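You operate a simulated robot arm through the tools that you are given. There is no shell and no other tool.

You are at the controls of a simulated robot arm. One attempt, no reset.

JOB
Put things in order on the top of the teal bench. At the end: the white ticket from the top of the teal bench stands where the blue clip stood; the blue clip from the top of the teal bench stands where the brown ticket block stood; the wedge from the top of the teal bench is in the brown wooden tray; the brown ticket block from the top of the teal bench stands on top of the beige carton (marked "Cord"); whatever was shut is shut again. Leave all else as you found it, and nothing knocked over.

It is judged by the outcome, as a careful person would: the job done as asked, and still so three seconds after it is handed in. It fails if anything else is knocked over, pushed out of place, dropped, spilled or broken.

ROBOT AND FRAMES
A 6-joint arm with a two-finger gripper, fixed in place. Base frame: the origin is on the floor under the middle of its stand, x ahead of it, y to its left, z up. Readings come in m, rad, newtons and seconds.
With the tool pointing down near the work surface it reaches from about 0.12 to 0.68 m from the base axis. Its first joint turns from -1.152 to 1.152 rad. Payload 2.45 kg.
The tool frame sits at the grasp point between the pads (the TCP): z along the fingers, y along the line on which they close. The tips reach 0.03 m beyond it. The gripper opens to 0.106 m; its body begins 0.079 m behind the TCP.
Orientation is that of the tool frame in the base frame, as a unit quaternion [x, y, z, w]. With the fingers straight down and closing along the base's y, the tool's x points along the base's -x, its y along +y and its z along -z.

CONTROLS
- The arm moves only by the tool move_arm. Its argument "steps" is a list of rows, each a list of 7 numbers: the turn, a rotation vector about the tool's x, y, z in rad, then the shift along the tool's x, y, z in m, then the finger opening in m, from 0 to 0.106. In form: [[wx, wy, wz, tx, ty, tz, grip], ...]. A call has 1 to 20 rows; each row shifts and turns the commanded pose from where the row before left it, along the tool's axes as they then stand. Rows are played at 5 a second. More than 0.05 m and 0.15 rad between two rows, or a gripper value outside its range, and nothing of the call is played. Where a pose cannot be reached the arm comes as near as it can. A force on the tool above 40 N (or 10 N above the force at the start of the call, whichever is more), or a blocked arm, ends the call early, and 0.2 s more pass. Each finger travels about 0.153 m/s and halts on what it meets, pressing with about 25 N; the grip force reading is that of the motor and also rises with nothing between the fingers. The clock runs only during rows and for 0.2 s after the last one: add rows that do not move to give the fingers time. The reply holds the time, the measured pose of the TCP, the force on the tool along the base axes, the opening and the grip force, in the units named above and with some noise, with the torque about the TCP (base axes, N m) and any sound that the robot's microphone picked up.
- Cameras (640 x 400 px; columns grow to the right, rows downward): "scene" is fixed at [0.0428, 0.4022, 1.4113]; the picture's right is [-0.87, -0.49, 0.00], its down [-0.26, 0.46, -0.85] and it looks along [0.41, -0.74, -0.53] (base axes); focal length 370 px, centre (320, 200). "wrist" rides on the gripper at [0.076, -0.002, -0.106] in the tool frame; the picture's right is [0.02, 1.00, 0.00], its down [-0.78, 0.02, -0.62] and it looks along [-0.62, 0.01, 0.78] (tool axes); focal length 247 px, centre (320, 200). There is no depth. A picture from a camera that has moved, and an enlarged one, comes with that camera's place and axes in the base frame and with its lens.
- capture(camera): a new picture of that camera. The clock stands still meanwhile.
- close_up(camera, box): a new picture of the part [left, top, right, bottom] of that camera's present view, enlarged. The clock stands still meanwhile.
- finish_job(): hands the job in; it is judged then, once.

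Nothing tells you positions but the pictures and the camera data. Unless the task says otherwise, let go and move clear before handing in.

The tools are called after "Call:" as name(argument=value, ...) on one line, values as JSON. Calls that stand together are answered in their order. move_arm: Moves the arm, as the interface text tells. Its arguments: {"type":"object","properties":{"steps":{"type":"array"}},"required":["steps"]} The other tools are called the same way: capture (camera) takes a picture; close_up (camera, box) takes an enlarged picture of a part of a camera's view; finish_job () hands the job in.

At the start:

```text
t: 0.0
position: [0.2995, -0.0484, 1.0856]
orientation: [0.0, 1.0, 0.0, 0.0]
wrist_force: [0.1, 0.9, -1.0]
moment: [0.03, 0.0, 0.0]
grip_width: 0.1058
finger_force: 0.0
```

scene: 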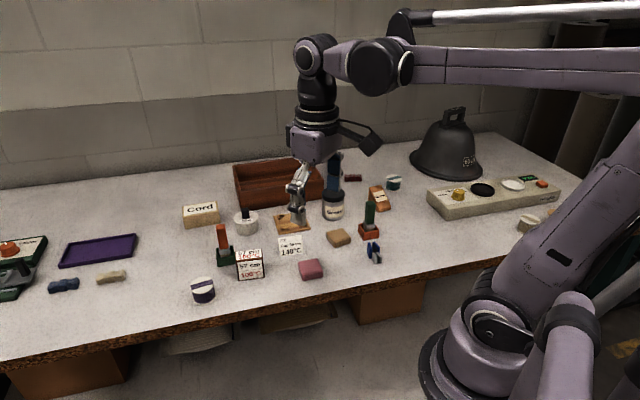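
wrist: 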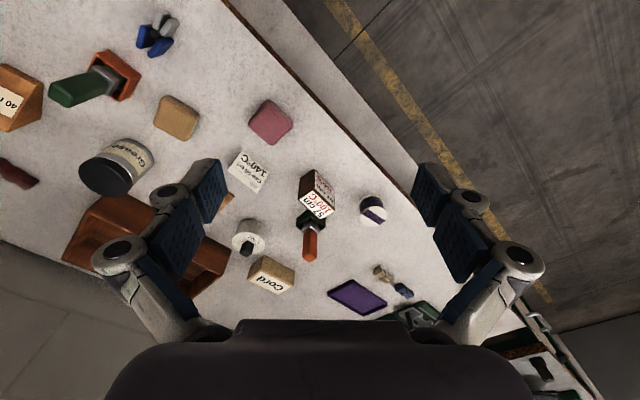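

I see a bench with many small items; I need closer views to identify the white ticket, blue clip, wedge, brown ticket block, the carton "Cord" and the tray. I'll take enlarged pictures first.

Call:
close_up(camera="scene", box=[170, 140, 330, 240])

Call:
close_up(camera="scene", box=[170, 210, 330, 310])

Call:
close_up(camera="scene", box=[300, 160, 460, 260])

Call:
close_up(camera="scene", box=[0, 210, 160, 310])

Call:
close_up(camera="scene", box=[400, 130, 592, 250])

Call:
close_up(camera="wrist", box=[0, 0, 320, 200])

Call:
close_up(camera="wrist", box=[200, 140, 440, 290])

```text
4.00 times, centred on (250, 190) of scene
camera zoom: at [0.0428, 0.4022, 1.4113], right [-0.87, -0.49, 0.0], down [-0.26, 0.46, -0.85], along [0.41, -0.74, -0.53], focal length 1480 px, centre (600, 240)
```

zoom: 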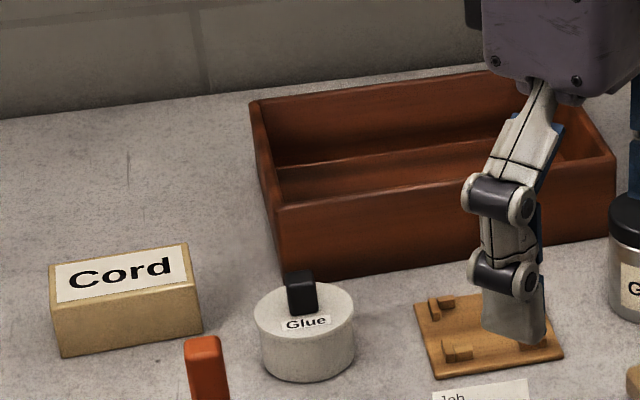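

```text
4.00 times, centred on (250, 260) of scene
camera zoom: at [0.0428, 0.4022, 1.4113], right [-0.87, -0.49, 0.0], down [-0.26, 0.46, -0.85], along [0.41, -0.74, -0.53], focal length 1480 px, centre (600, -40)
```

zoom: 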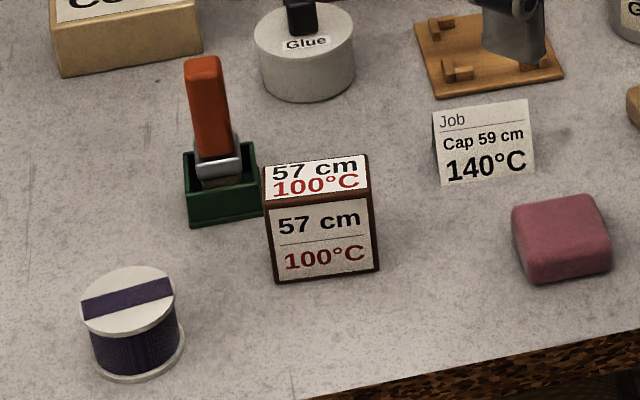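

```text
4.00 times, centred on (380, 210) of scene
camera zoom: at [0.0428, 0.4022, 1.4113], right [-0.87, -0.49, 0.0], down [-0.26, 0.46, -0.85], along [0.41, -0.74, -0.53], focal length 1480 px, centre (80, 160)
```

zoom: 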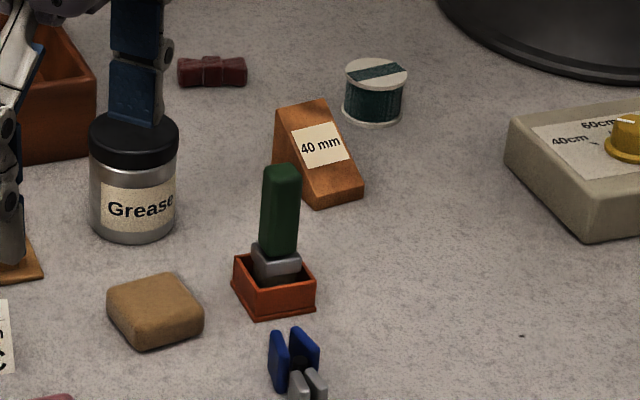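

```text
4.00 times, centred on (80, 260) of scene
camera zoom: at [0.0428, 0.4022, 1.4113], right [-0.87, -0.49, 0.0], down [-0.26, 0.46, -0.85], along [0.41, -0.74, -0.53], focal length 1480 px, centre (1280, -40)
```

zoom: 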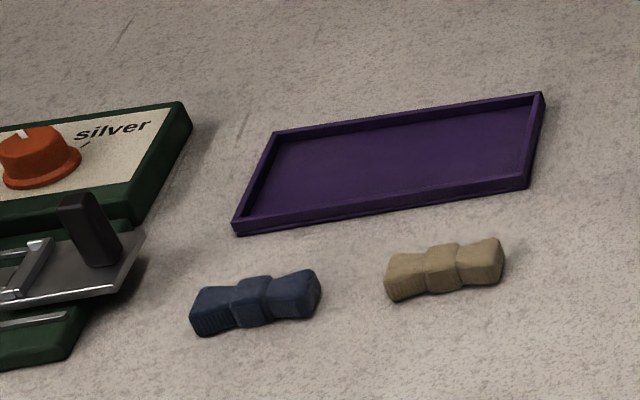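

```text
3.33 times, centred on (496, 190) of scene
camera zoom: at [0.0428, 0.4022, 1.4113], right [-0.87, -0.49, 0.0], down [-0.26, 0.46, -0.85], along [0.41, -0.74, -0.53], focal length 1234 px, centre (-267, 233)
```

zoom: 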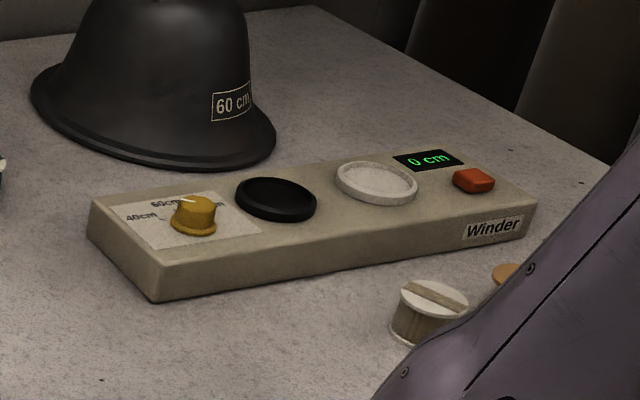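

```text
2.00 times, centred on (160, 100) of wrist
camera zoom: at [0.2235, -0.0508, 1.1913], right [-0.02, 1.0, 0.0], down [0.78, 0.02, 0.62], along [0.62, 0.01, -0.78], focal length 494 px, centre (640, 400)
```

zoom: 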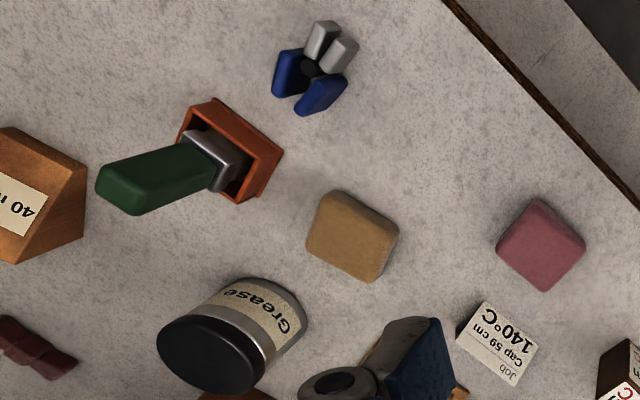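

```text
2.67 times, centred on (320, 215) of wrist
camera zoom: at [0.2235, -0.0508, 1.1913], right [-0.02, 1.0, 0.0], down [0.78, 0.02, 0.62], along [0.62, 0.01, -0.78], focal length 659 px, centre (320, 160)
```

zoom: 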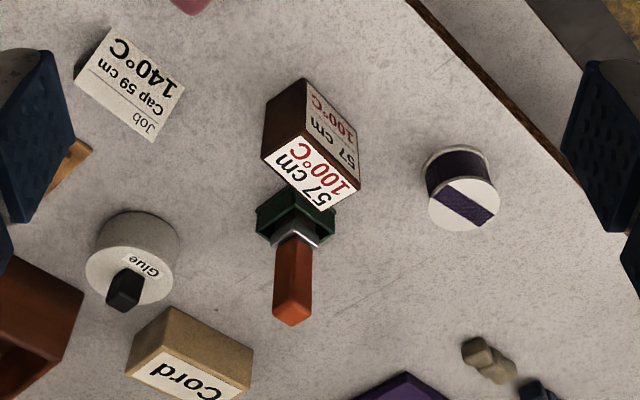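

The table top comes out at about z = 0.834. The ticket block ("57 cm 100°C") is near (0.44, -0.07), the white ticket (Job) near (0.43, -0.16), the clip near (0.24, -0.2) and the wedge ("40 mm") near (0.31, -0.45). The tray is near (0.6, -0.37) and the carton near (0.72, -0.16). Next I'll move the wrist camera over the clip for a closer look.

Call:
move_arm(steps=[[0, 0, 0, 0.015, -0.0375, 0.015, 0.106], [0, 0, 0, 0.015, -0.0375, 0.015, 0.106], [0, 0, 0, 0.015, -0.0375, 0.015, 0.106], [0, 0, 0, 0.015, -0.0375, 0.015, 0.106], [0, 0, 0, 0, 0, 0, 0.106]])

```text
t: 1.2
position: [0.2403, -0.1984, 1.0229]
orientation: [0.0, 1.0, 0.001, 0.0]
wrist_force: [0.0, -0.6, 0.6]
moment: [0.01, 0.0, -0.02]
grip_width: 0.1058
finger_force: 0.0
```

The arm is now above the clip at a height of about 0.19 m over the table. I'll take pictures of it from the wrist and of the whole scene.

Call:
capture(camera="wrist")

Call:
capture(camera="scene")

Call:
close_up(camera="wrist", box=[240, 100, 400, 200])

```text
taken
camera wrist: at [0.1645, -0.2014, 1.1297], right [-0.02, 1.0, 0.0], down [0.78, 0.02, 0.62], along [0.62, 0.01, -0.78], focal length 247 px, centre (320, 200)
```

wrist: 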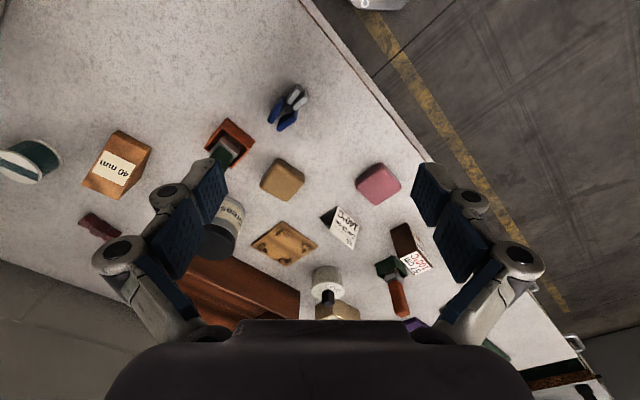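

```text
taken
```

scene: 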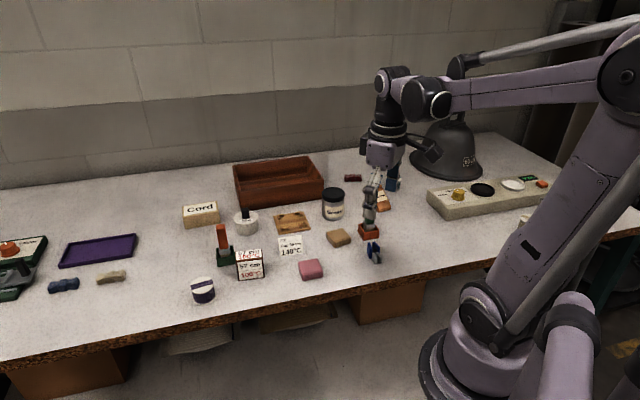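

```text
4.00 times, centred on (320, 150) of wrist
camera zoom: at [0.1645, -0.2014, 1.1297], right [-0.02, 1.0, 0.0], down [0.78, 0.02, 0.62], along [0.62, 0.01, -0.78], focal length 988 px, centre (320, 400)
```

zoom: 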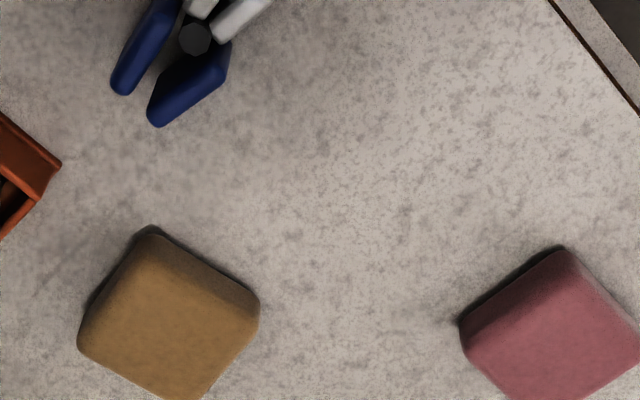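

The clip seems to lie on its side at about (0.255, -0.24). I'll take larger views of it and of the other objects.

Call:
close_up(camera="wrist", box=[249, 80, 329, 130])

Call:
close_up(camera="scene", box=[334, 225, 414, 275])

Call:
close_up(camera="wrist", box=[60, 110, 220, 210])

Call:
close_up(camera="wrist", box=[300, 180, 460, 280])

```text
8.00 times, centred on (289, 105) of wrist
camera zoom: at [0.1645, -0.2014, 1.1297], right [-0.02, 1.0, 0.0], down [0.78, 0.02, 0.62], along [0.62, 0.01, -0.78], focal length 1976 px, centre (568, 960)
```

zoom: 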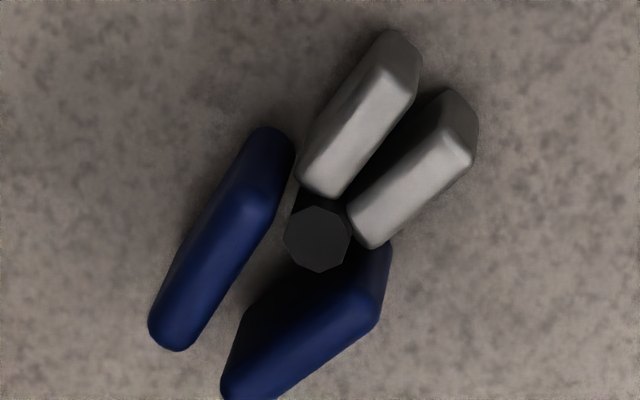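

```text
8.00 times, centred on (374, 250) of scene
camera zoom: at [0.0428, 0.4022, 1.4113], right [-0.87, -0.49, 0.0], down [-0.26, 0.46, -0.85], along [0.41, -0.74, -0.53], focal length 2961 px, centre (-112, -200)
```

zoom: 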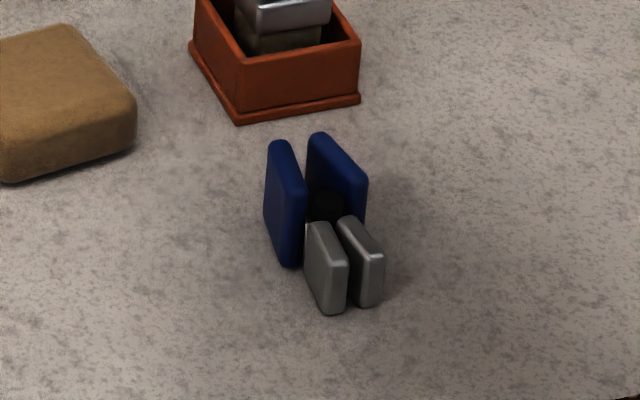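

```text
4.00 times, centred on (140, 160) of wrist
camera zoom: at [0.1645, -0.2014, 1.1297], right [-0.02, 1.0, 0.0], down [0.78, 0.02, 0.62], along [0.62, 0.01, -0.78], focal length 988 px, centre (1040, 360)
```

zoom: 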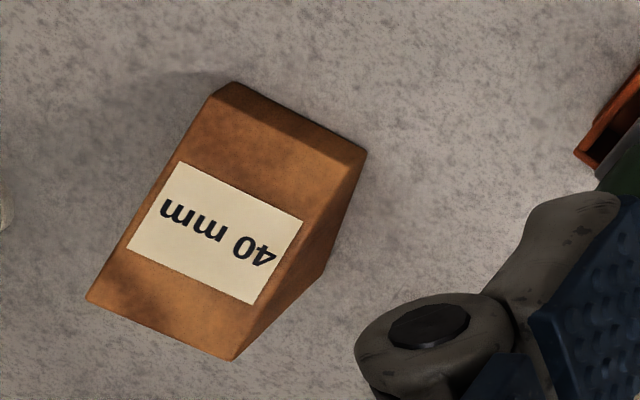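

```text
4.00 times, centred on (380, 230) of wrist
camera zoom: at [0.1645, -0.2014, 1.1297], right [-0.02, 1.0, 0.0], down [0.78, 0.02, 0.62], along [0.62, 0.01, -0.78], focal length 988 px, centre (80, 80)
```

zoom: 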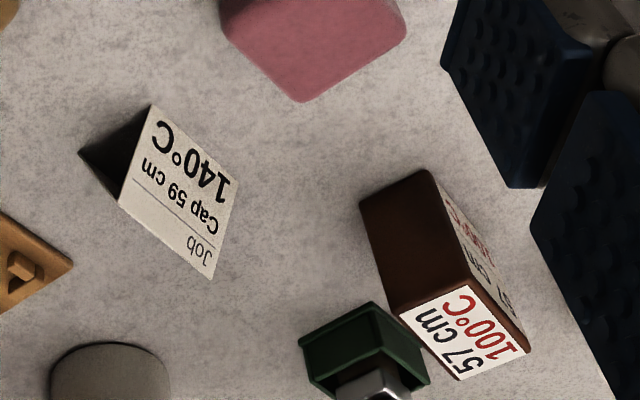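

The clip lies with its pivot upright, jaws toward the front, and everything sits roughly on 45° lines to the base. Next I'll go above the ticket block and turn the gripper so its closing line follows the bench front edge.

Call:
move_arm(steps=[[0, 0, 0, -0.0395, 0.0237, -0.0012, 0.106], [0, 0, 0, -0.0395, 0.0237, -0.0012, 0.106], [0, 0, 0, -0.0395, 0.0237, -0.0012, 0.106], [0, 0, 0, -0.0395, 0.0237, -0.0012, 0.106], [0, 0, 0, -0.0395, 0.0237, -0.0012, 0.106], [0, 0, 0, -0.0395, 0.0237, -0.0012, 0.106], [0, 0, 0.1425, 0, 0, 0, 0.106], [0, 0, 0.1425, 0, 0, 0, 0.106], [0, 0, 0.1425, 0, 0, 0, 0.106], [0, 0, 0.1425, 0, 0, 0, 0.106], [0, 0, 0.1425, 0, 0, 0, 0.106], [0, 0, 0.1425, 0, 0, 0, 0.106], [0, 0, 0, 0, 0, 0, 0.106]])

Call:
capture(camera="wrist")

Call:
capture(camera="scene")

```text
t: 4.0
position: [0.4757, -0.057, 1.0321]
orientation: [0.415, 0.91, 0.0, 0.0]
wrist_force: [-0.3, 0.0, -0.6]
moment: [0.0, 0.0, 0.01]
grip_width: 0.1059
finger_force: 0.0
```

```text
taken
camera wrist: at [0.4256, -0.0006, 1.1387], right [0.74, 0.67, 0.0], down [0.53, -0.58, 0.62], along [0.42, -0.46, -0.78], focal length 247 px, centre (320, 200)
```

wrist: 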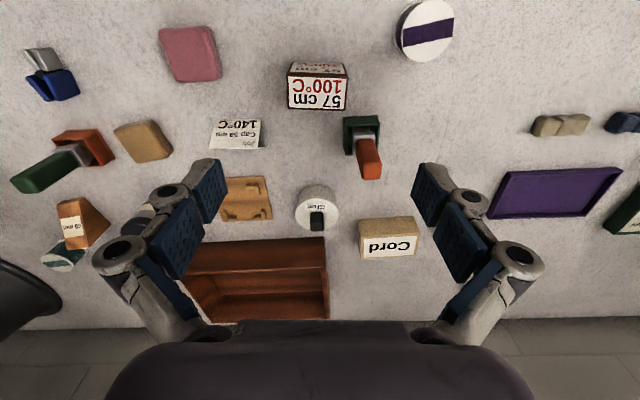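

```text
taken
```

scene: 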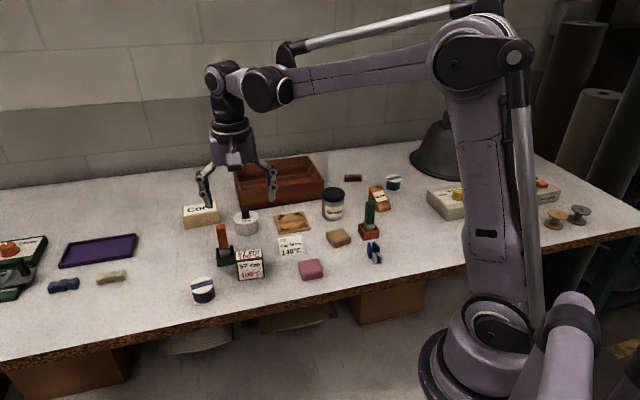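

The view is nicely aligned with the bench now; block, ticket, carton and tray all show. I'll enlarge the block, ticket and carton to measure them precisely.

Call:
close_up(camera="wrist", box=[264, 50, 392, 130])

Call:
close_up(camera="wrist", box=[320, 170, 448, 250])

Call:
close_up(camera="wrist", box=[190, 90, 318, 170])

Call:
close_up(camera="wrist", box=[170, 220, 350, 332])

Call:
close_up(camera="scene", box=[220, 140, 348, 220])

```text
5.00 times, centred on (328, 90) of wrist
camera zoom: at [0.4256, -0.0006, 1.1387], right [0.74, 0.67, 0.0], down [0.53, -0.58, 0.62], along [0.42, -0.46, -0.78], focal length 1235 px, centre (280, 750)
```

zoom: 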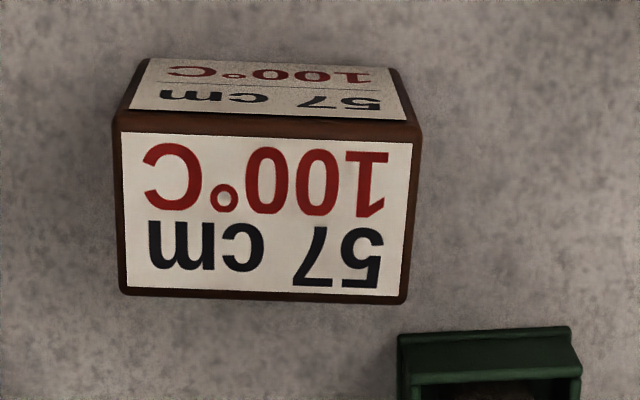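

```text
5.00 times, centred on (384, 210) of wrist
camera zoom: at [0.4256, -0.0006, 1.1387], right [0.74, 0.67, 0.0], down [0.53, -0.58, 0.62], along [0.42, -0.46, -0.78], focal length 1235 px, centre (0, 150)
```

zoom: 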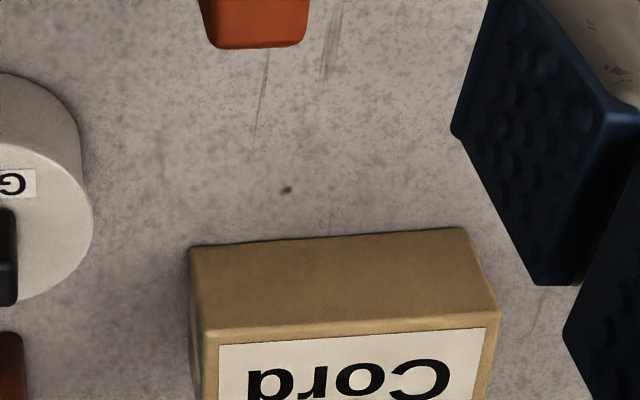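

```text
5.00 times, centred on (254, 130) of wrist
camera zoom: at [0.4256, -0.0006, 1.1387], right [0.74, 0.67, 0.0], down [0.53, -0.58, 0.62], along [0.42, -0.46, -0.78], focal length 1235 px, centre (650, 550)
```

zoom: 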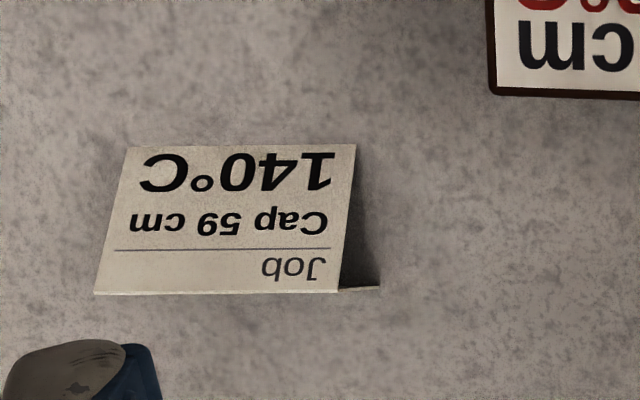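

```text
3.56 times, centred on (260, 276) of wrist
camera zoom: at [0.4256, -0.0006, 1.1387], right [0.74, 0.67, 0.0], down [0.53, -0.58, 0.62], along [0.42, -0.46, -0.78], focal length 878 px, centre (533, -70)
```

zoom: 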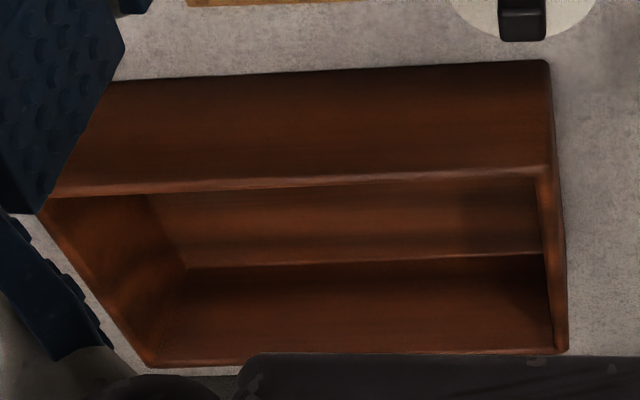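

```text
5.00 times, centred on (284, 180) of scene
camera zoom: at [0.0428, 0.4022, 1.4113], right [-0.87, -0.49, 0.0], down [-0.26, 0.46, -0.85], along [0.41, -0.74, -0.53], focal length 1851 px, centre (500, 300)
```

zoom: 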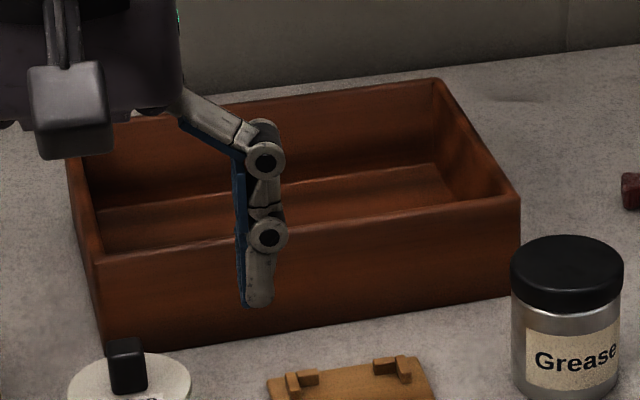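

The block measures about 0.057 × 0.032 × 0.056 m with its centre near (0.467, -0.053). The carton centre is near (0.711, -0.153), which is far out, so before gripping I'll test whether a tilted tool reaches above it.

Call:
move_arm(steps=[[0, -0.125, 0, 0, 0, 0, 0.106], [0, -0.125, 0, 0, 0, 0, 0.106], [0, -0.125, 0, 0, 0, 0, 0.106], [0, -0.125, 0, 0, 0, 0, 0.106], [0, 0, 0, -0.0332, 0.0191, 0.0181, 0.106], [0, 0, 0, -0.0332, 0.0191, 0.0181, 0.106], [0, 0, 0, -0.0332, 0.0191, 0.0181, 0.106], [0, 0, 0, -0.0332, 0.0191, 0.0181, 0.106], [0, 0, 0, -0.0332, 0.0191, 0.0181, 0.106], [0, 0, 0, -0.0332, 0.0191, 0.0181, 0.106], [0, 0, 0, 0, 0, 0, 0.106]])

Call:
capture(camera="wrist")

Call:
capture(camera="scene")

```text
t: 6.4
position: [0.7116, -0.1529, 1.0314]
orientation: [0.402, 0.882, -0.103, 0.225]
wrist_force: [-0.8, -0.4, -0.2]
moment: [-0.03, -0.01, 0.0]
grip_width: 0.1061
finger_force: 0.0
```

```text
taken
camera wrist: at [0.6334, -0.0653, 1.0886], right [0.74, 0.67, -0.01], down [0.27, -0.28, 0.92], along [0.61, -0.69, -0.39], focal length 247 px, centre (320, 200)
```

wrist: 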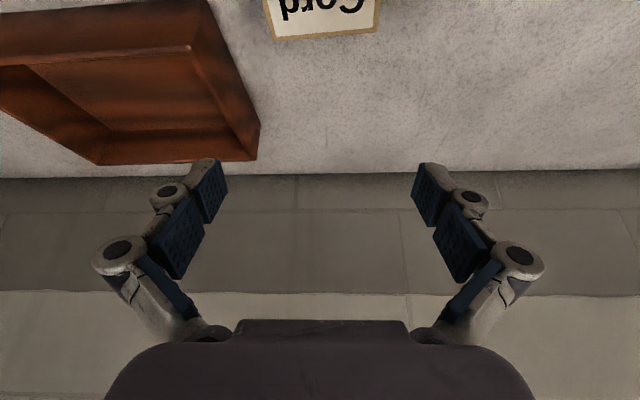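

```text
taken
```

scene: 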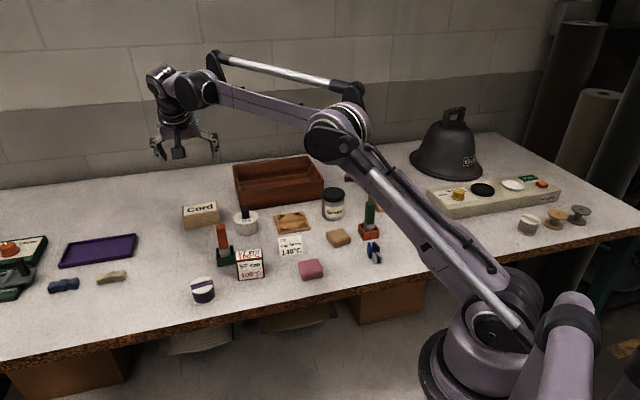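

The arm gets there with a 0.5 rad tilt. I'll check whether a smaller tilt of 0.3 rad still reaches lower down above the carton, staying clear of it.

Call:
move_arm(steps=[[0, 0.1, 0, 0, 0, 0, 0.106], [0, 0.1, 0, 0, 0, 0, 0.106], [0, 0, 0, 0.0133, 0, 0.043, 0.106], [0, 0, 0, 0.0133, 0, 0.043, 0.106], [0, 0, 0, 0, 0, 0, 0.106]])

Call:
capture(camera="wrist")

Call:
capture(camera="scene")

```text
t: 7.6
position: [0.7002, -0.1506, 0.9366]
orientation: [0.41, 0.9, -0.061, 0.136]
wrist_force: [-0.2, -0.7, -0.7]
moment: [0.01, -0.01, 0.02]
grip_width: 0.106
finger_force: 0.0
out of reach, approached as far as the arm can: row 2
```

```text
taken
camera wrist: at [0.6311, -0.074, 1.0157], right [0.74, 0.67, -0.01], down [0.38, -0.41, 0.83], along [0.55, -0.61, -0.56], focal length 247 px, centre (320, 200)
```

wrist: 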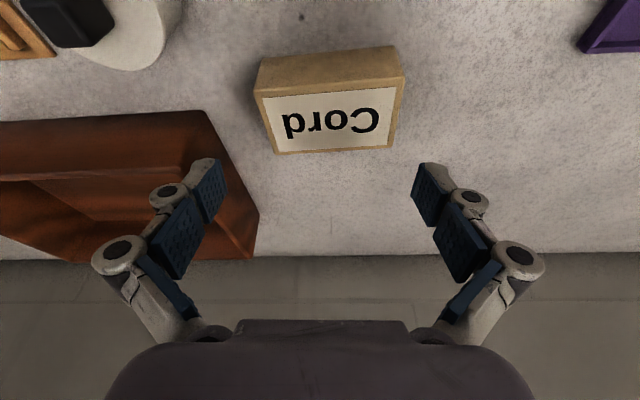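

```text
taken
```

scene: 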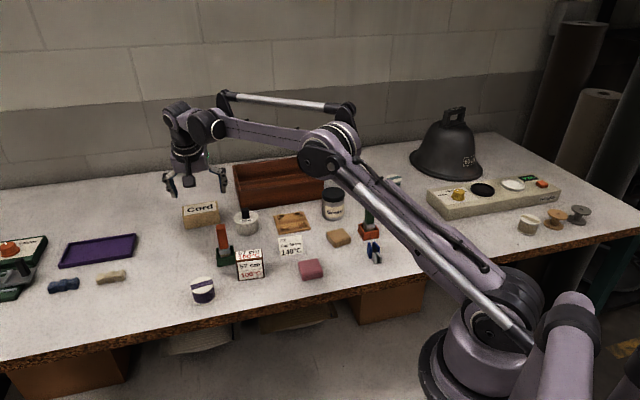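

At 0.3 rad the arm fell about 1 cm short, so I'll try 0.4 rad here. The carton top comes out with its centre at (0.712, -0.156) and its long side turned about 7° from the gripper's closing line.

Call:
move_arm(steps=[[0, -0.1, 0, 0, 0, 0, 0.106], [0, 0, 0, -0.0105, 0.0057, 0.0044, 0.106], [0, 0, 0, 0, 0, 0, 0.106]])

```text
t: 8.4
position: [0.7115, -0.1548, 0.9375]
orientation: [0.407, 0.892, -0.083, 0.181]
wrist_force: [-0.7, -0.4, 0.0]
moment: [-0.01, -0.02, 0.02]
grip_width: 0.1059
finger_force: 0.0
```

A tilt of 0.4 rad reaches the carton; I'll use 0.45 rad for some margin. Now I rise and go back above the ticket block with this tilt.

Call:
move_arm(steps=[[0, -0.05, 0, -0.0196, 0, -0.0405, 0.106], [0, 0, 0, -0.0196, 0, -0.0405, 0.106], [0, 0, 0, 0.0356, -0.0196, -0.0172, 0.106], [0, 0, 0, 0.0356, -0.0196, -0.0172, 0.106], [0, 0, 0, 0.0356, -0.0196, -0.0172, 0.106], [0, 0, 0, 0.0356, -0.0196, -0.0172, 0.106], [0, 0, 0, 0.0356, -0.0196, -0.0172, 0.106], [0, 0, 0, 0.0356, -0.0196, -0.0172, 0.106], [0, 0, 0, 0, 0, 0, 0.106]])

Call:
capture(camera="wrist")

Call:
capture(camera="scene")

```text
t: 10.4
position: [0.4685, -0.0547, 1.0261]
orientation: [0.405, 0.887, -0.092, 0.203]
wrist_force: [-0.2, 0.4, -0.2]
moment: [0.01, -0.01, 0.01]
grip_width: 0.1063
finger_force: 0.0
```

```text
taken
camera wrist: at [0.3926, 0.0305, 1.0893], right [0.74, 0.67, -0.01], down [0.3, -0.32, 0.9], along [0.6, -0.67, -0.44], focal length 247 px, centre (320, 200)
```

wrist: 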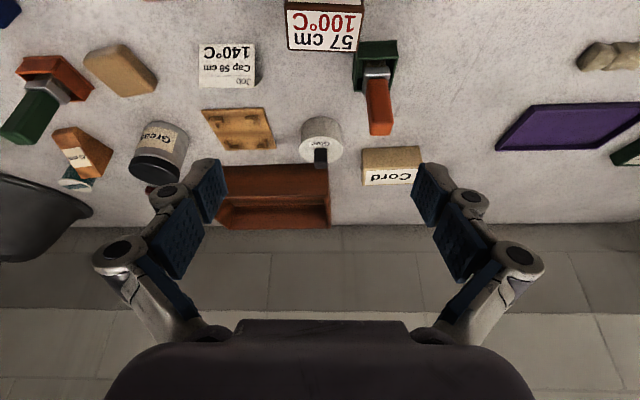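

```text
taken
```

scene: 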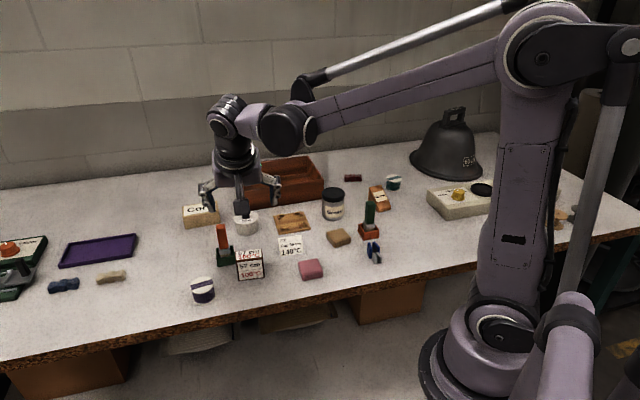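

The block's position is confirmed from this second view, and the gripper is centred over it. I'll go down until the fingertips straddle the top of the block and check.

Call:
move_arm(steps=[[0, 0, 0, 0.019, 0.0004, 0.0341, 0.106], [0, 0, 0, 0.0169, 0, 0.0351, 0.106], [0, 0, 0, 0.0165, 0, 0.034, 0.106], [0, 0, 0, 0, 0, 0, 0.106]])

Call:
capture(camera="wrist")

Call:
close_up(camera="scene", box=[160, 180, 320, 280])

```text
t: 11.4
position: [0.469, -0.0537, 0.9099]
orientation: [0.404, 0.887, -0.092, 0.203]
wrist_force: [0.1, -0.7, 0.3]
moment: [0.01, 0.0, 0.0]
grip_width: 0.106
finger_force: 0.1
```

```text
taken
camera wrist: at [0.3928, 0.0312, 0.9729], right [0.74, 0.67, -0.01], down [0.3, -0.32, 0.9], along [0.6, -0.67, -0.44], focal length 247 px, centre (320, 200)
```

wrist: 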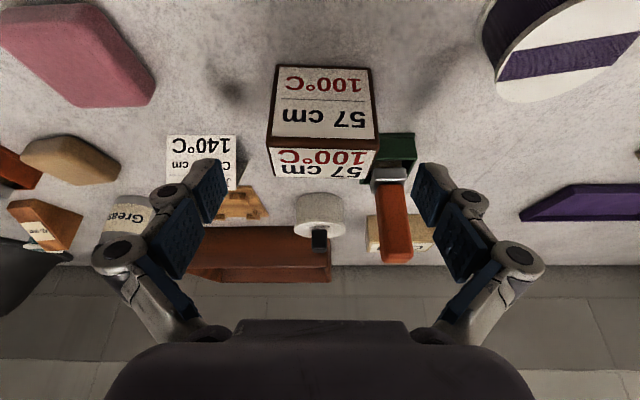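

```text
4.00 times, centred on (240, 230) of scene
camera zoom: at [0.0428, 0.4022, 1.4113], right [-0.87, -0.49, 0.0], down [-0.26, 0.46, -0.85], along [0.41, -0.74, -0.53], focal length 1480 px, centre (640, 80)
```

zoom: 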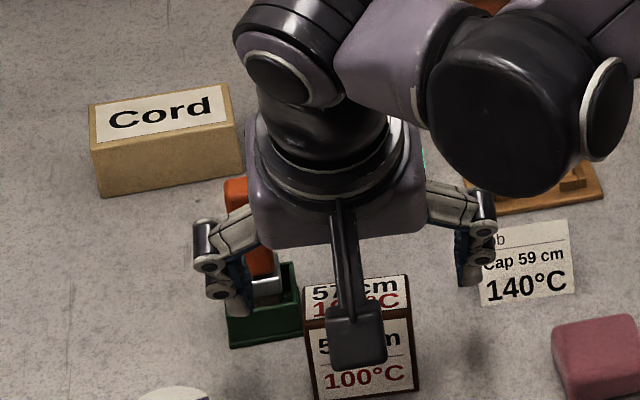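

The gripper straddles the block, with about 1 cm between the left finger's path and the green stamp holder, so I shift slightly toward the front. Now I lower to grasp height.

Call:
move_arm(steps=[[0, 0, 0, 0.0036, 0, -0.0017, 0.106], [0, 0, 0, 0.0087, 0, 0.018, 0.106], [0, 0, 0, 0.0087, 0, 0.018, 0.106], [0, 0, 0, 0, 0, 0, 0.106]])

Call:
capture(camera="wrist")

Call:
close_up(camera="scene", box=[160, 200, 320, 300])

```text
t: 12.4
position: [0.4658, -0.0498, 0.8717]
orientation: [0.404, 0.887, -0.092, 0.203]
wrist_force: [0.0, -0.2, -0.6]
moment: [0.03, 0.0, 0.02]
grip_width: 0.1058
finger_force: 0.1
```

```text
taken
camera wrist: at [0.3889, 0.0353, 0.9337], right [0.74, 0.67, -0.01], down [0.3, -0.32, 0.9], along [0.6, -0.67, -0.44], focal length 247 px, centre (320, 200)
```

wrist: 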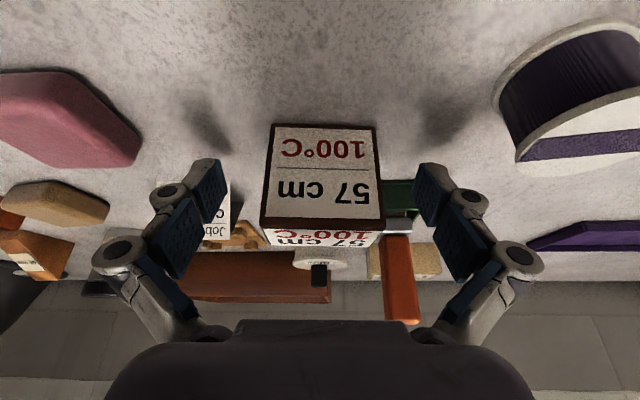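

```text
4.00 times, centred on (240, 250) of scene
camera zoom: at [0.0428, 0.4022, 1.4113], right [-0.87, -0.49, 0.0], down [-0.26, 0.46, -0.85], along [0.41, -0.74, -0.53], focal length 1480 px, centre (640, 0)
```

zoom: 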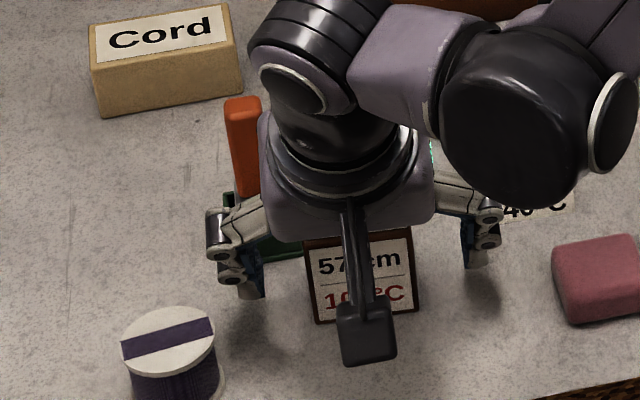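

The fingers stand on either side of the block with nothing else between them. I'll close on it.

Call:
move_arm(steps=[[0, 0, 0, 0, 0, 0, 0.075], [0, 0, 0, 0, 0, 0, 0.06], [0, 0, 0, 0, 0, 0, 0.045], [0, 0, 0, 0, 0, 0, 0.03], [0, 0, 0, 0, 0, 0, 0.03]])

Call:
capture(camera="wrist")

```text
t: 13.6
position: [0.4645, -0.0491, 0.8709]
orientation: [0.405, 0.887, -0.093, 0.202]
wrist_force: [0.6, 0.6, 0.7]
moment: [-0.01, -0.05, -0.04]
grip_width: 0.0554
finger_force: 24.8
```

```text
taken
camera wrist: at [0.3891, 0.0352, 0.9339], right [0.74, 0.67, -0.01], down [0.3, -0.32, 0.9], along [0.6, -0.67, -0.44], focal length 247 px, centre (320, 200)
```

wrist: 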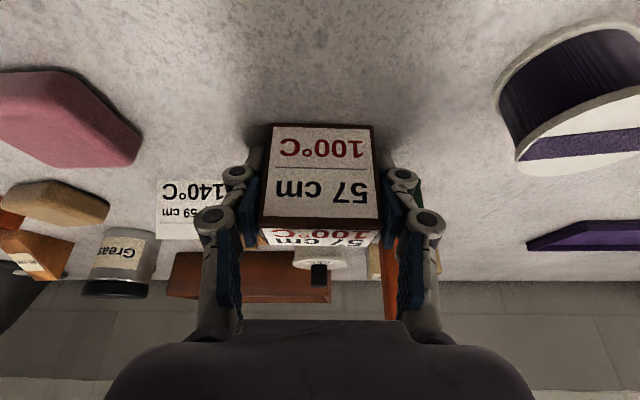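

The block is gripped (0.0554 m wide). I'll lift it straight up and check it.

Call:
move_arm(steps=[[0, 0, 0, -0.0087, 0, -0.018, 0.03], [0, 0, 0, -0.0163, 0, -0.0338, 0.03], [0, 0, 0, -0.0163, 0, -0.0338, 0.03], [0, 0, 0, -0.0163, 0, -0.0338, 0.03], [0, 0, 0, -0.0087, 0, -0.018, 0.03], [0, 0, 0, 0, 0, 0, 0.03]])

Call:
capture(camera="wrist")

Call:
capture(camera="scene")

```text
t: 15.0
position: [0.4654, -0.0501, 1.0242]
orientation: [0.404, 0.887, -0.092, 0.203]
wrist_force: [0.2, -0.1, 0.3]
moment: [-0.02, -0.03, 0.03]
grip_width: 0.0551
finger_force: 25.2
```

```text
taken
camera wrist: at [0.3889, 0.0347, 1.0864], right [0.74, 0.67, -0.01], down [0.3, -0.32, 0.9], along [0.6, -0.67, -0.44], focal length 247 px, centre (320, 200)
```

wrist: 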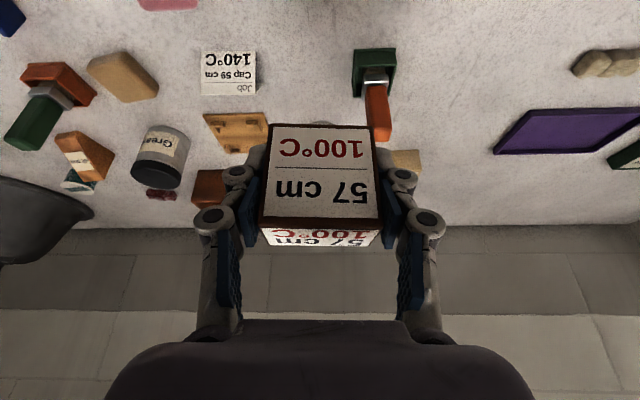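

```text
taken
```

scene: 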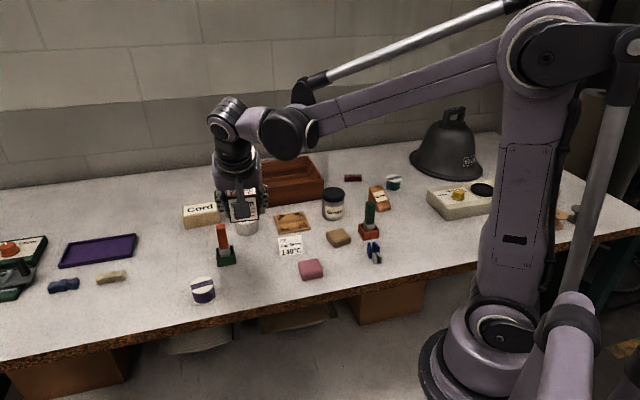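

The block is off the table and level in the grip. I'll carry it high over to the carton and turn it to match the carton's long side.

Call:
move_arm(steps=[[0, 0, 0, -0.03575, 0.0195, 0.01727, 0.03], [0, 0, 0, -0.03575, 0.0195, 0.01727, 0.03], [0, 0, 0, -0.03575, 0.0195, 0.01727, 0.03], [0, 0, 0, -0.03575, 0.0195, 0.01727, 0.03], [0, 0, 0, -0.03575, 0.0195, 0.01727, 0.03], [0, 0, 0, -0.03575, 0.0195, 0.01727, 0.03], [-0.0509, 0, -0.1053, 0, 0, 0, 0.03], [0, 0, 0, 0, 0, 0, 0.03]])

Call:
capture(camera="wrist")

Call:
capture(camera="scene")

```text
t: 16.8
position: [0.7113, -0.1527, 1.0256]
orientation: [0.351, 0.909, -0.08, 0.208]
wrist_force: [-0.2, -0.1, -0.4]
moment: [0.0, -0.01, 0.01]
grip_width: 0.0552
finger_force: 24.8
```

```text
taken
camera wrist: at [0.6248, -0.0779, 1.0881], right [0.66, 0.75, -0.01], down [0.33, -0.28, 0.9], along [0.68, -0.59, -0.44], focal length 247 px, centre (320, 200)
```

wrist: 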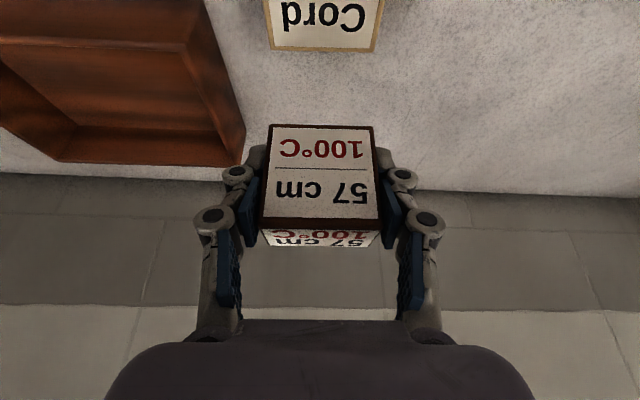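

```text
taken
```

scene: 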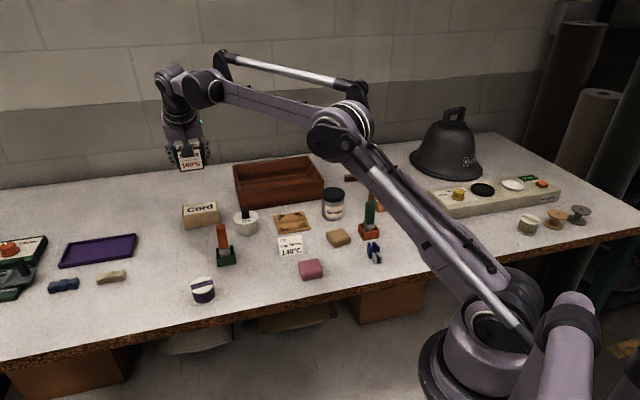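

The block is over the carton and lined up within a few millimetres. I'll lower to about 1.5 cm above the carton and check.

Call:
move_arm(steps=[[0, 0, 0, 0.0164, 0, 0.0293, 0.03], [0, 0, 0, 0.01457, 0, 0.0302, 0.03], [0, 0, 0, 0.01457, 0, 0.0302, 0.03], [0, 0, 0, 0, 0, 0, 0.03]])

Call:
capture(camera="wrist")

Call:
close_up(camera="scene", box=[140, 150, 300, 250])

```text
t: 17.8
position: [0.7081, -0.1503, 0.9238]
orientation: [0.351, 0.909, -0.08, 0.208]
wrist_force: [-0.3, 0.0, -0.9]
moment: [-0.03, -0.01, 0.01]
grip_width: 0.0553
finger_force: 25.5
```

```text
taken
camera wrist: at [0.6229, -0.0758, 0.9859], right [0.66, 0.75, -0.01], down [0.33, -0.28, 0.9], along [0.68, -0.6, -0.44], focal length 247 px, centre (320, 200)
```

wrist: 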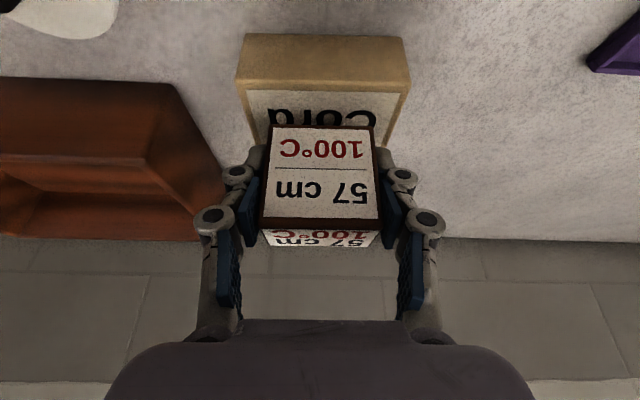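

```text
4.00 times, centred on (220, 200) of scene
camera zoom: at [0.0428, 0.4022, 1.4113], right [-0.87, -0.49, 0.0], down [-0.26, 0.46, -0.85], along [0.41, -0.74, -0.53], focal length 1480 px, centre (720, 200)
```

zoom: 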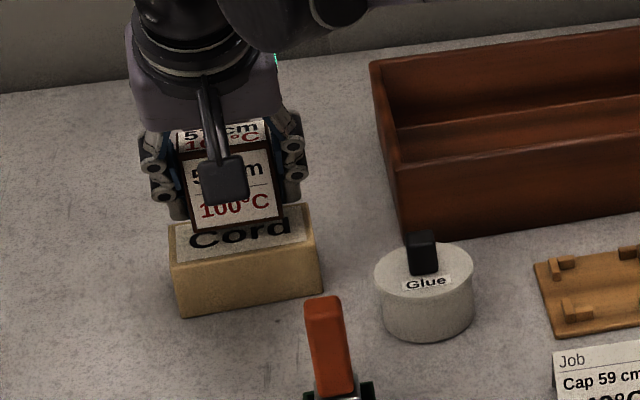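

The block is centred over the carton within about a millimetre. I'll lower gently until it touches.

Call:
move_arm(steps=[[0, 0, 0, 0.0035, 0, 0.0072, 0.03], [0, 0, 0, 0.0017, 0, 0.0036, 0.03], [0, 0, 0, 0, 0, 0, 0.03]])

Call:
close_up(camera="scene", box=[160, 170, 256, 230])

```text
t: 18.6
position: [0.7086, -0.1519, 0.9119]
orientation: [0.352, 0.909, -0.081, 0.208]
wrist_force: [-0.4, 0.0, -0.4]
moment: [0.0, -0.01, 0.04]
grip_width: 0.0551
finger_force: 25.5
```

```text
6.67 times, centred on (208, 200) of scene
camera zoom: at [0.0429, 0.4022, 1.4113], right [-0.87, -0.49, 0.0], down [-0.26, 0.46, -0.85], along [0.41, -0.74, -0.53], focal length 2468 px, centre (1067, 200)
```

zoom: 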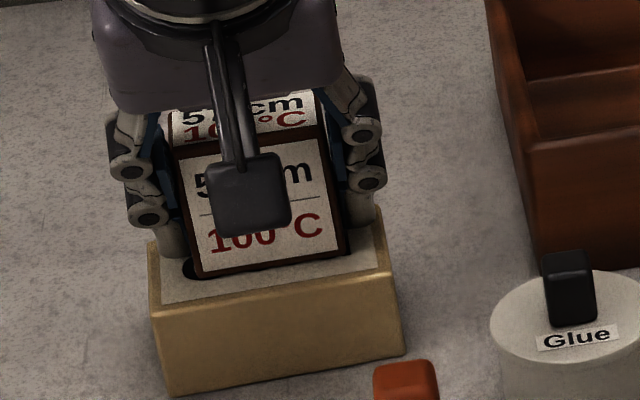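

Close to contact with no force yet. I'll go down in very small steps and watch the force.

Call:
move_arm(steps=[[0, 0, 0, 0.0007, 0, 0.0013, 0.03], [0, 0, 0, 0, 0, 0, 0.03]])

Call:
move_arm(steps=[[0, 0, 0, 0.0007, 0, 0.0013, 0.03], [0, 0, 0, 0, 0, 0, 0.03]])

```text
t: 19.2
position: [0.7082, -0.1525, 0.9107]
orientation: [0.352, 0.909, -0.08, 0.209]
wrist_force: [0.8, -0.3, 4.3]
moment: [0.14, -0.06, 0.04]
grip_width: 0.0554
finger_force: 25.2
```

```text
t: 19.8
position: [0.7089, -0.1521, 0.9111]
orientation: [0.35, 0.91, -0.081, 0.209]
wrist_force: [0.0, 0.2, 18.6]
moment: [0.02, -0.08, -0.03]
grip_width: 0.0553
finger_force: 24.4
```

The block has touched down on the carton. I ease off the pressure by about a millimetre, then open the fingers a little.

Call:
move_arm(steps=[[0, 0, 0, -0.0005, 0, -0.001, 0.03], [0, 0, 0, 0, 0, 0, 0.056], [0, 0, 0, 0, 0, 0, 0.065], [0, 0, 0, 0, 0, 0, 0.08], [0, 0, 0, 0, 0, 0, 0.08]])

Call:
close_up(camera="scene", box=[160, 170, 256, 230])

Call:
capture(camera="wrist")

```text
t: 21.0
position: [0.7085, -0.152, 0.91]
orientation: [0.352, 0.909, -0.08, 0.208]
wrist_force: [-0.3, 1.1, -0.2]
moment: [0.0, 0.02, 0.04]
grip_width: 0.0801
finger_force: 0.0
```

```text
6.67 times, centred on (208, 200) of scene
camera zoom: at [0.0428, 0.4022, 1.4113], right [-0.87, -0.49, 0.0], down [-0.26, 0.46, -0.85], along [0.41, -0.74, -0.53], focal length 2468 px, centre (1067, 200)
```

zoom: 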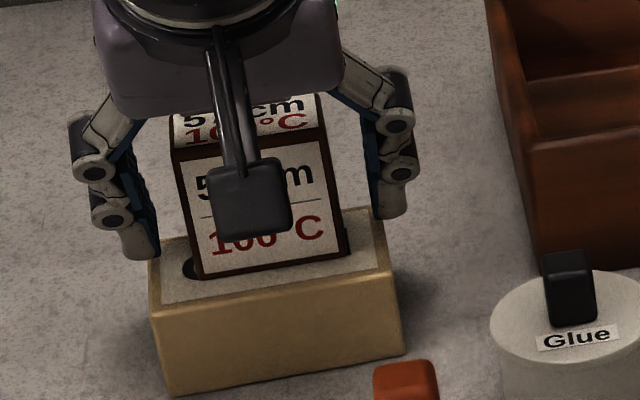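

```text
taken
camera wrist: at [0.6228, -0.0771, 0.9728], right [0.66, 0.75, -0.01], down [0.33, -0.28, 0.9], along [0.68, -0.6, -0.44], focal length 247 px, centre (320, 200)
```

wrist: 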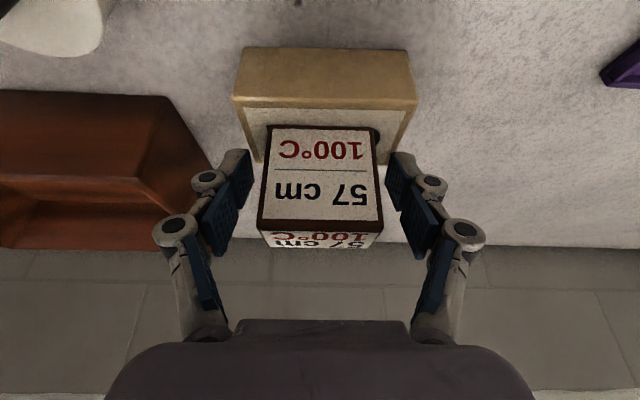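

The ticket block stands on the carton and the fingers are free. I'll rise straight up, go back over to the clip, and straighten the tool.

Call:
move_arm(steps=[[0, 0, 0, -0.0174, 0, -0.036, 0.08], [0, 0, 0, -0.0174, 0, -0.036, 0.09], [0, 0, 0, -0.0174, 0, -0.036, 0.106], [0, 0, 0, 0.0252, -0.03673, -0.0122, 0.106], [0, 0, 0, 0.0252, -0.03673, -0.0122, 0.106], [0, 0, 0, 0.0252, -0.03673, -0.0122, 0.106], [0, 0, 0, 0.0252, -0.03673, -0.0122, 0.106], [0, 0, 0, 0.0252, -0.03673, -0.0122, 0.106], [0, 0, 0, 0.0252, -0.03673, -0.0122, 0.106], [0, 0, 0, 0.0252, -0.03673, -0.0122, 0.106], [0, 0, 0, 0.0252, -0.03673, -0.0122, 0.106], [0, 0, 0, 0.0252, -0.03673, -0.0122, 0.106], [0, 0, 0, 0.0252, -0.03673, -0.0122, 0.106], [0, 0.15, 0, 0, 0, 0, 0.106], [0, 0.15, 0, 0, 0, 0, 0.106], [0, 0.15, 0, 0, 0, 0, 0.106], [0, 0, 0, 0, 0, 0, 0.106]])

Call:
capture(camera="wrist")

Call:
capture(camera="scene")

```text
t: 24.6
position: [0.2542, -0.2347, 1.031]
orientation: [0.36, 0.933, 0.0, 0.0]
wrist_force: [1.3, -0.1, 0.1]
moment: [0.01, 0.0, 0.0]
grip_width: 0.106
finger_force: 0.1
```

```text
taken
camera wrist: at [0.197, -0.1853, 1.1376], right [0.66, 0.75, 0.0], down [0.59, -0.51, 0.62], along [0.47, -0.41, -0.78], focal length 247 px, centre (320, 200)
```

wrist: 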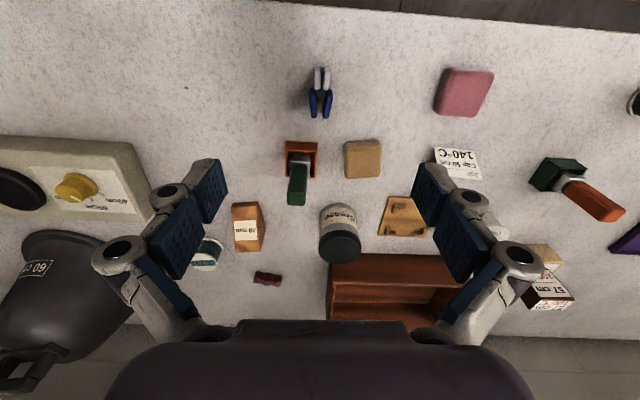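

```text
taken
```

scene: 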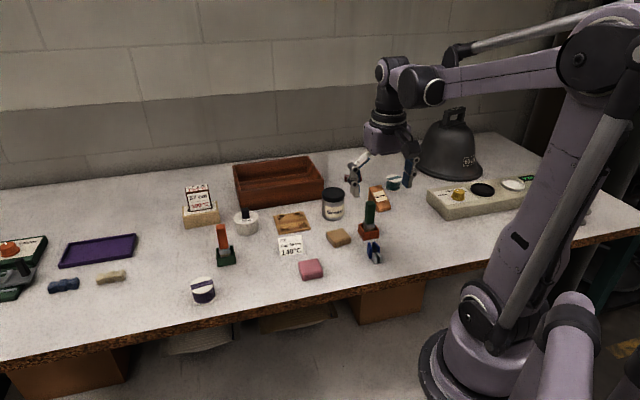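

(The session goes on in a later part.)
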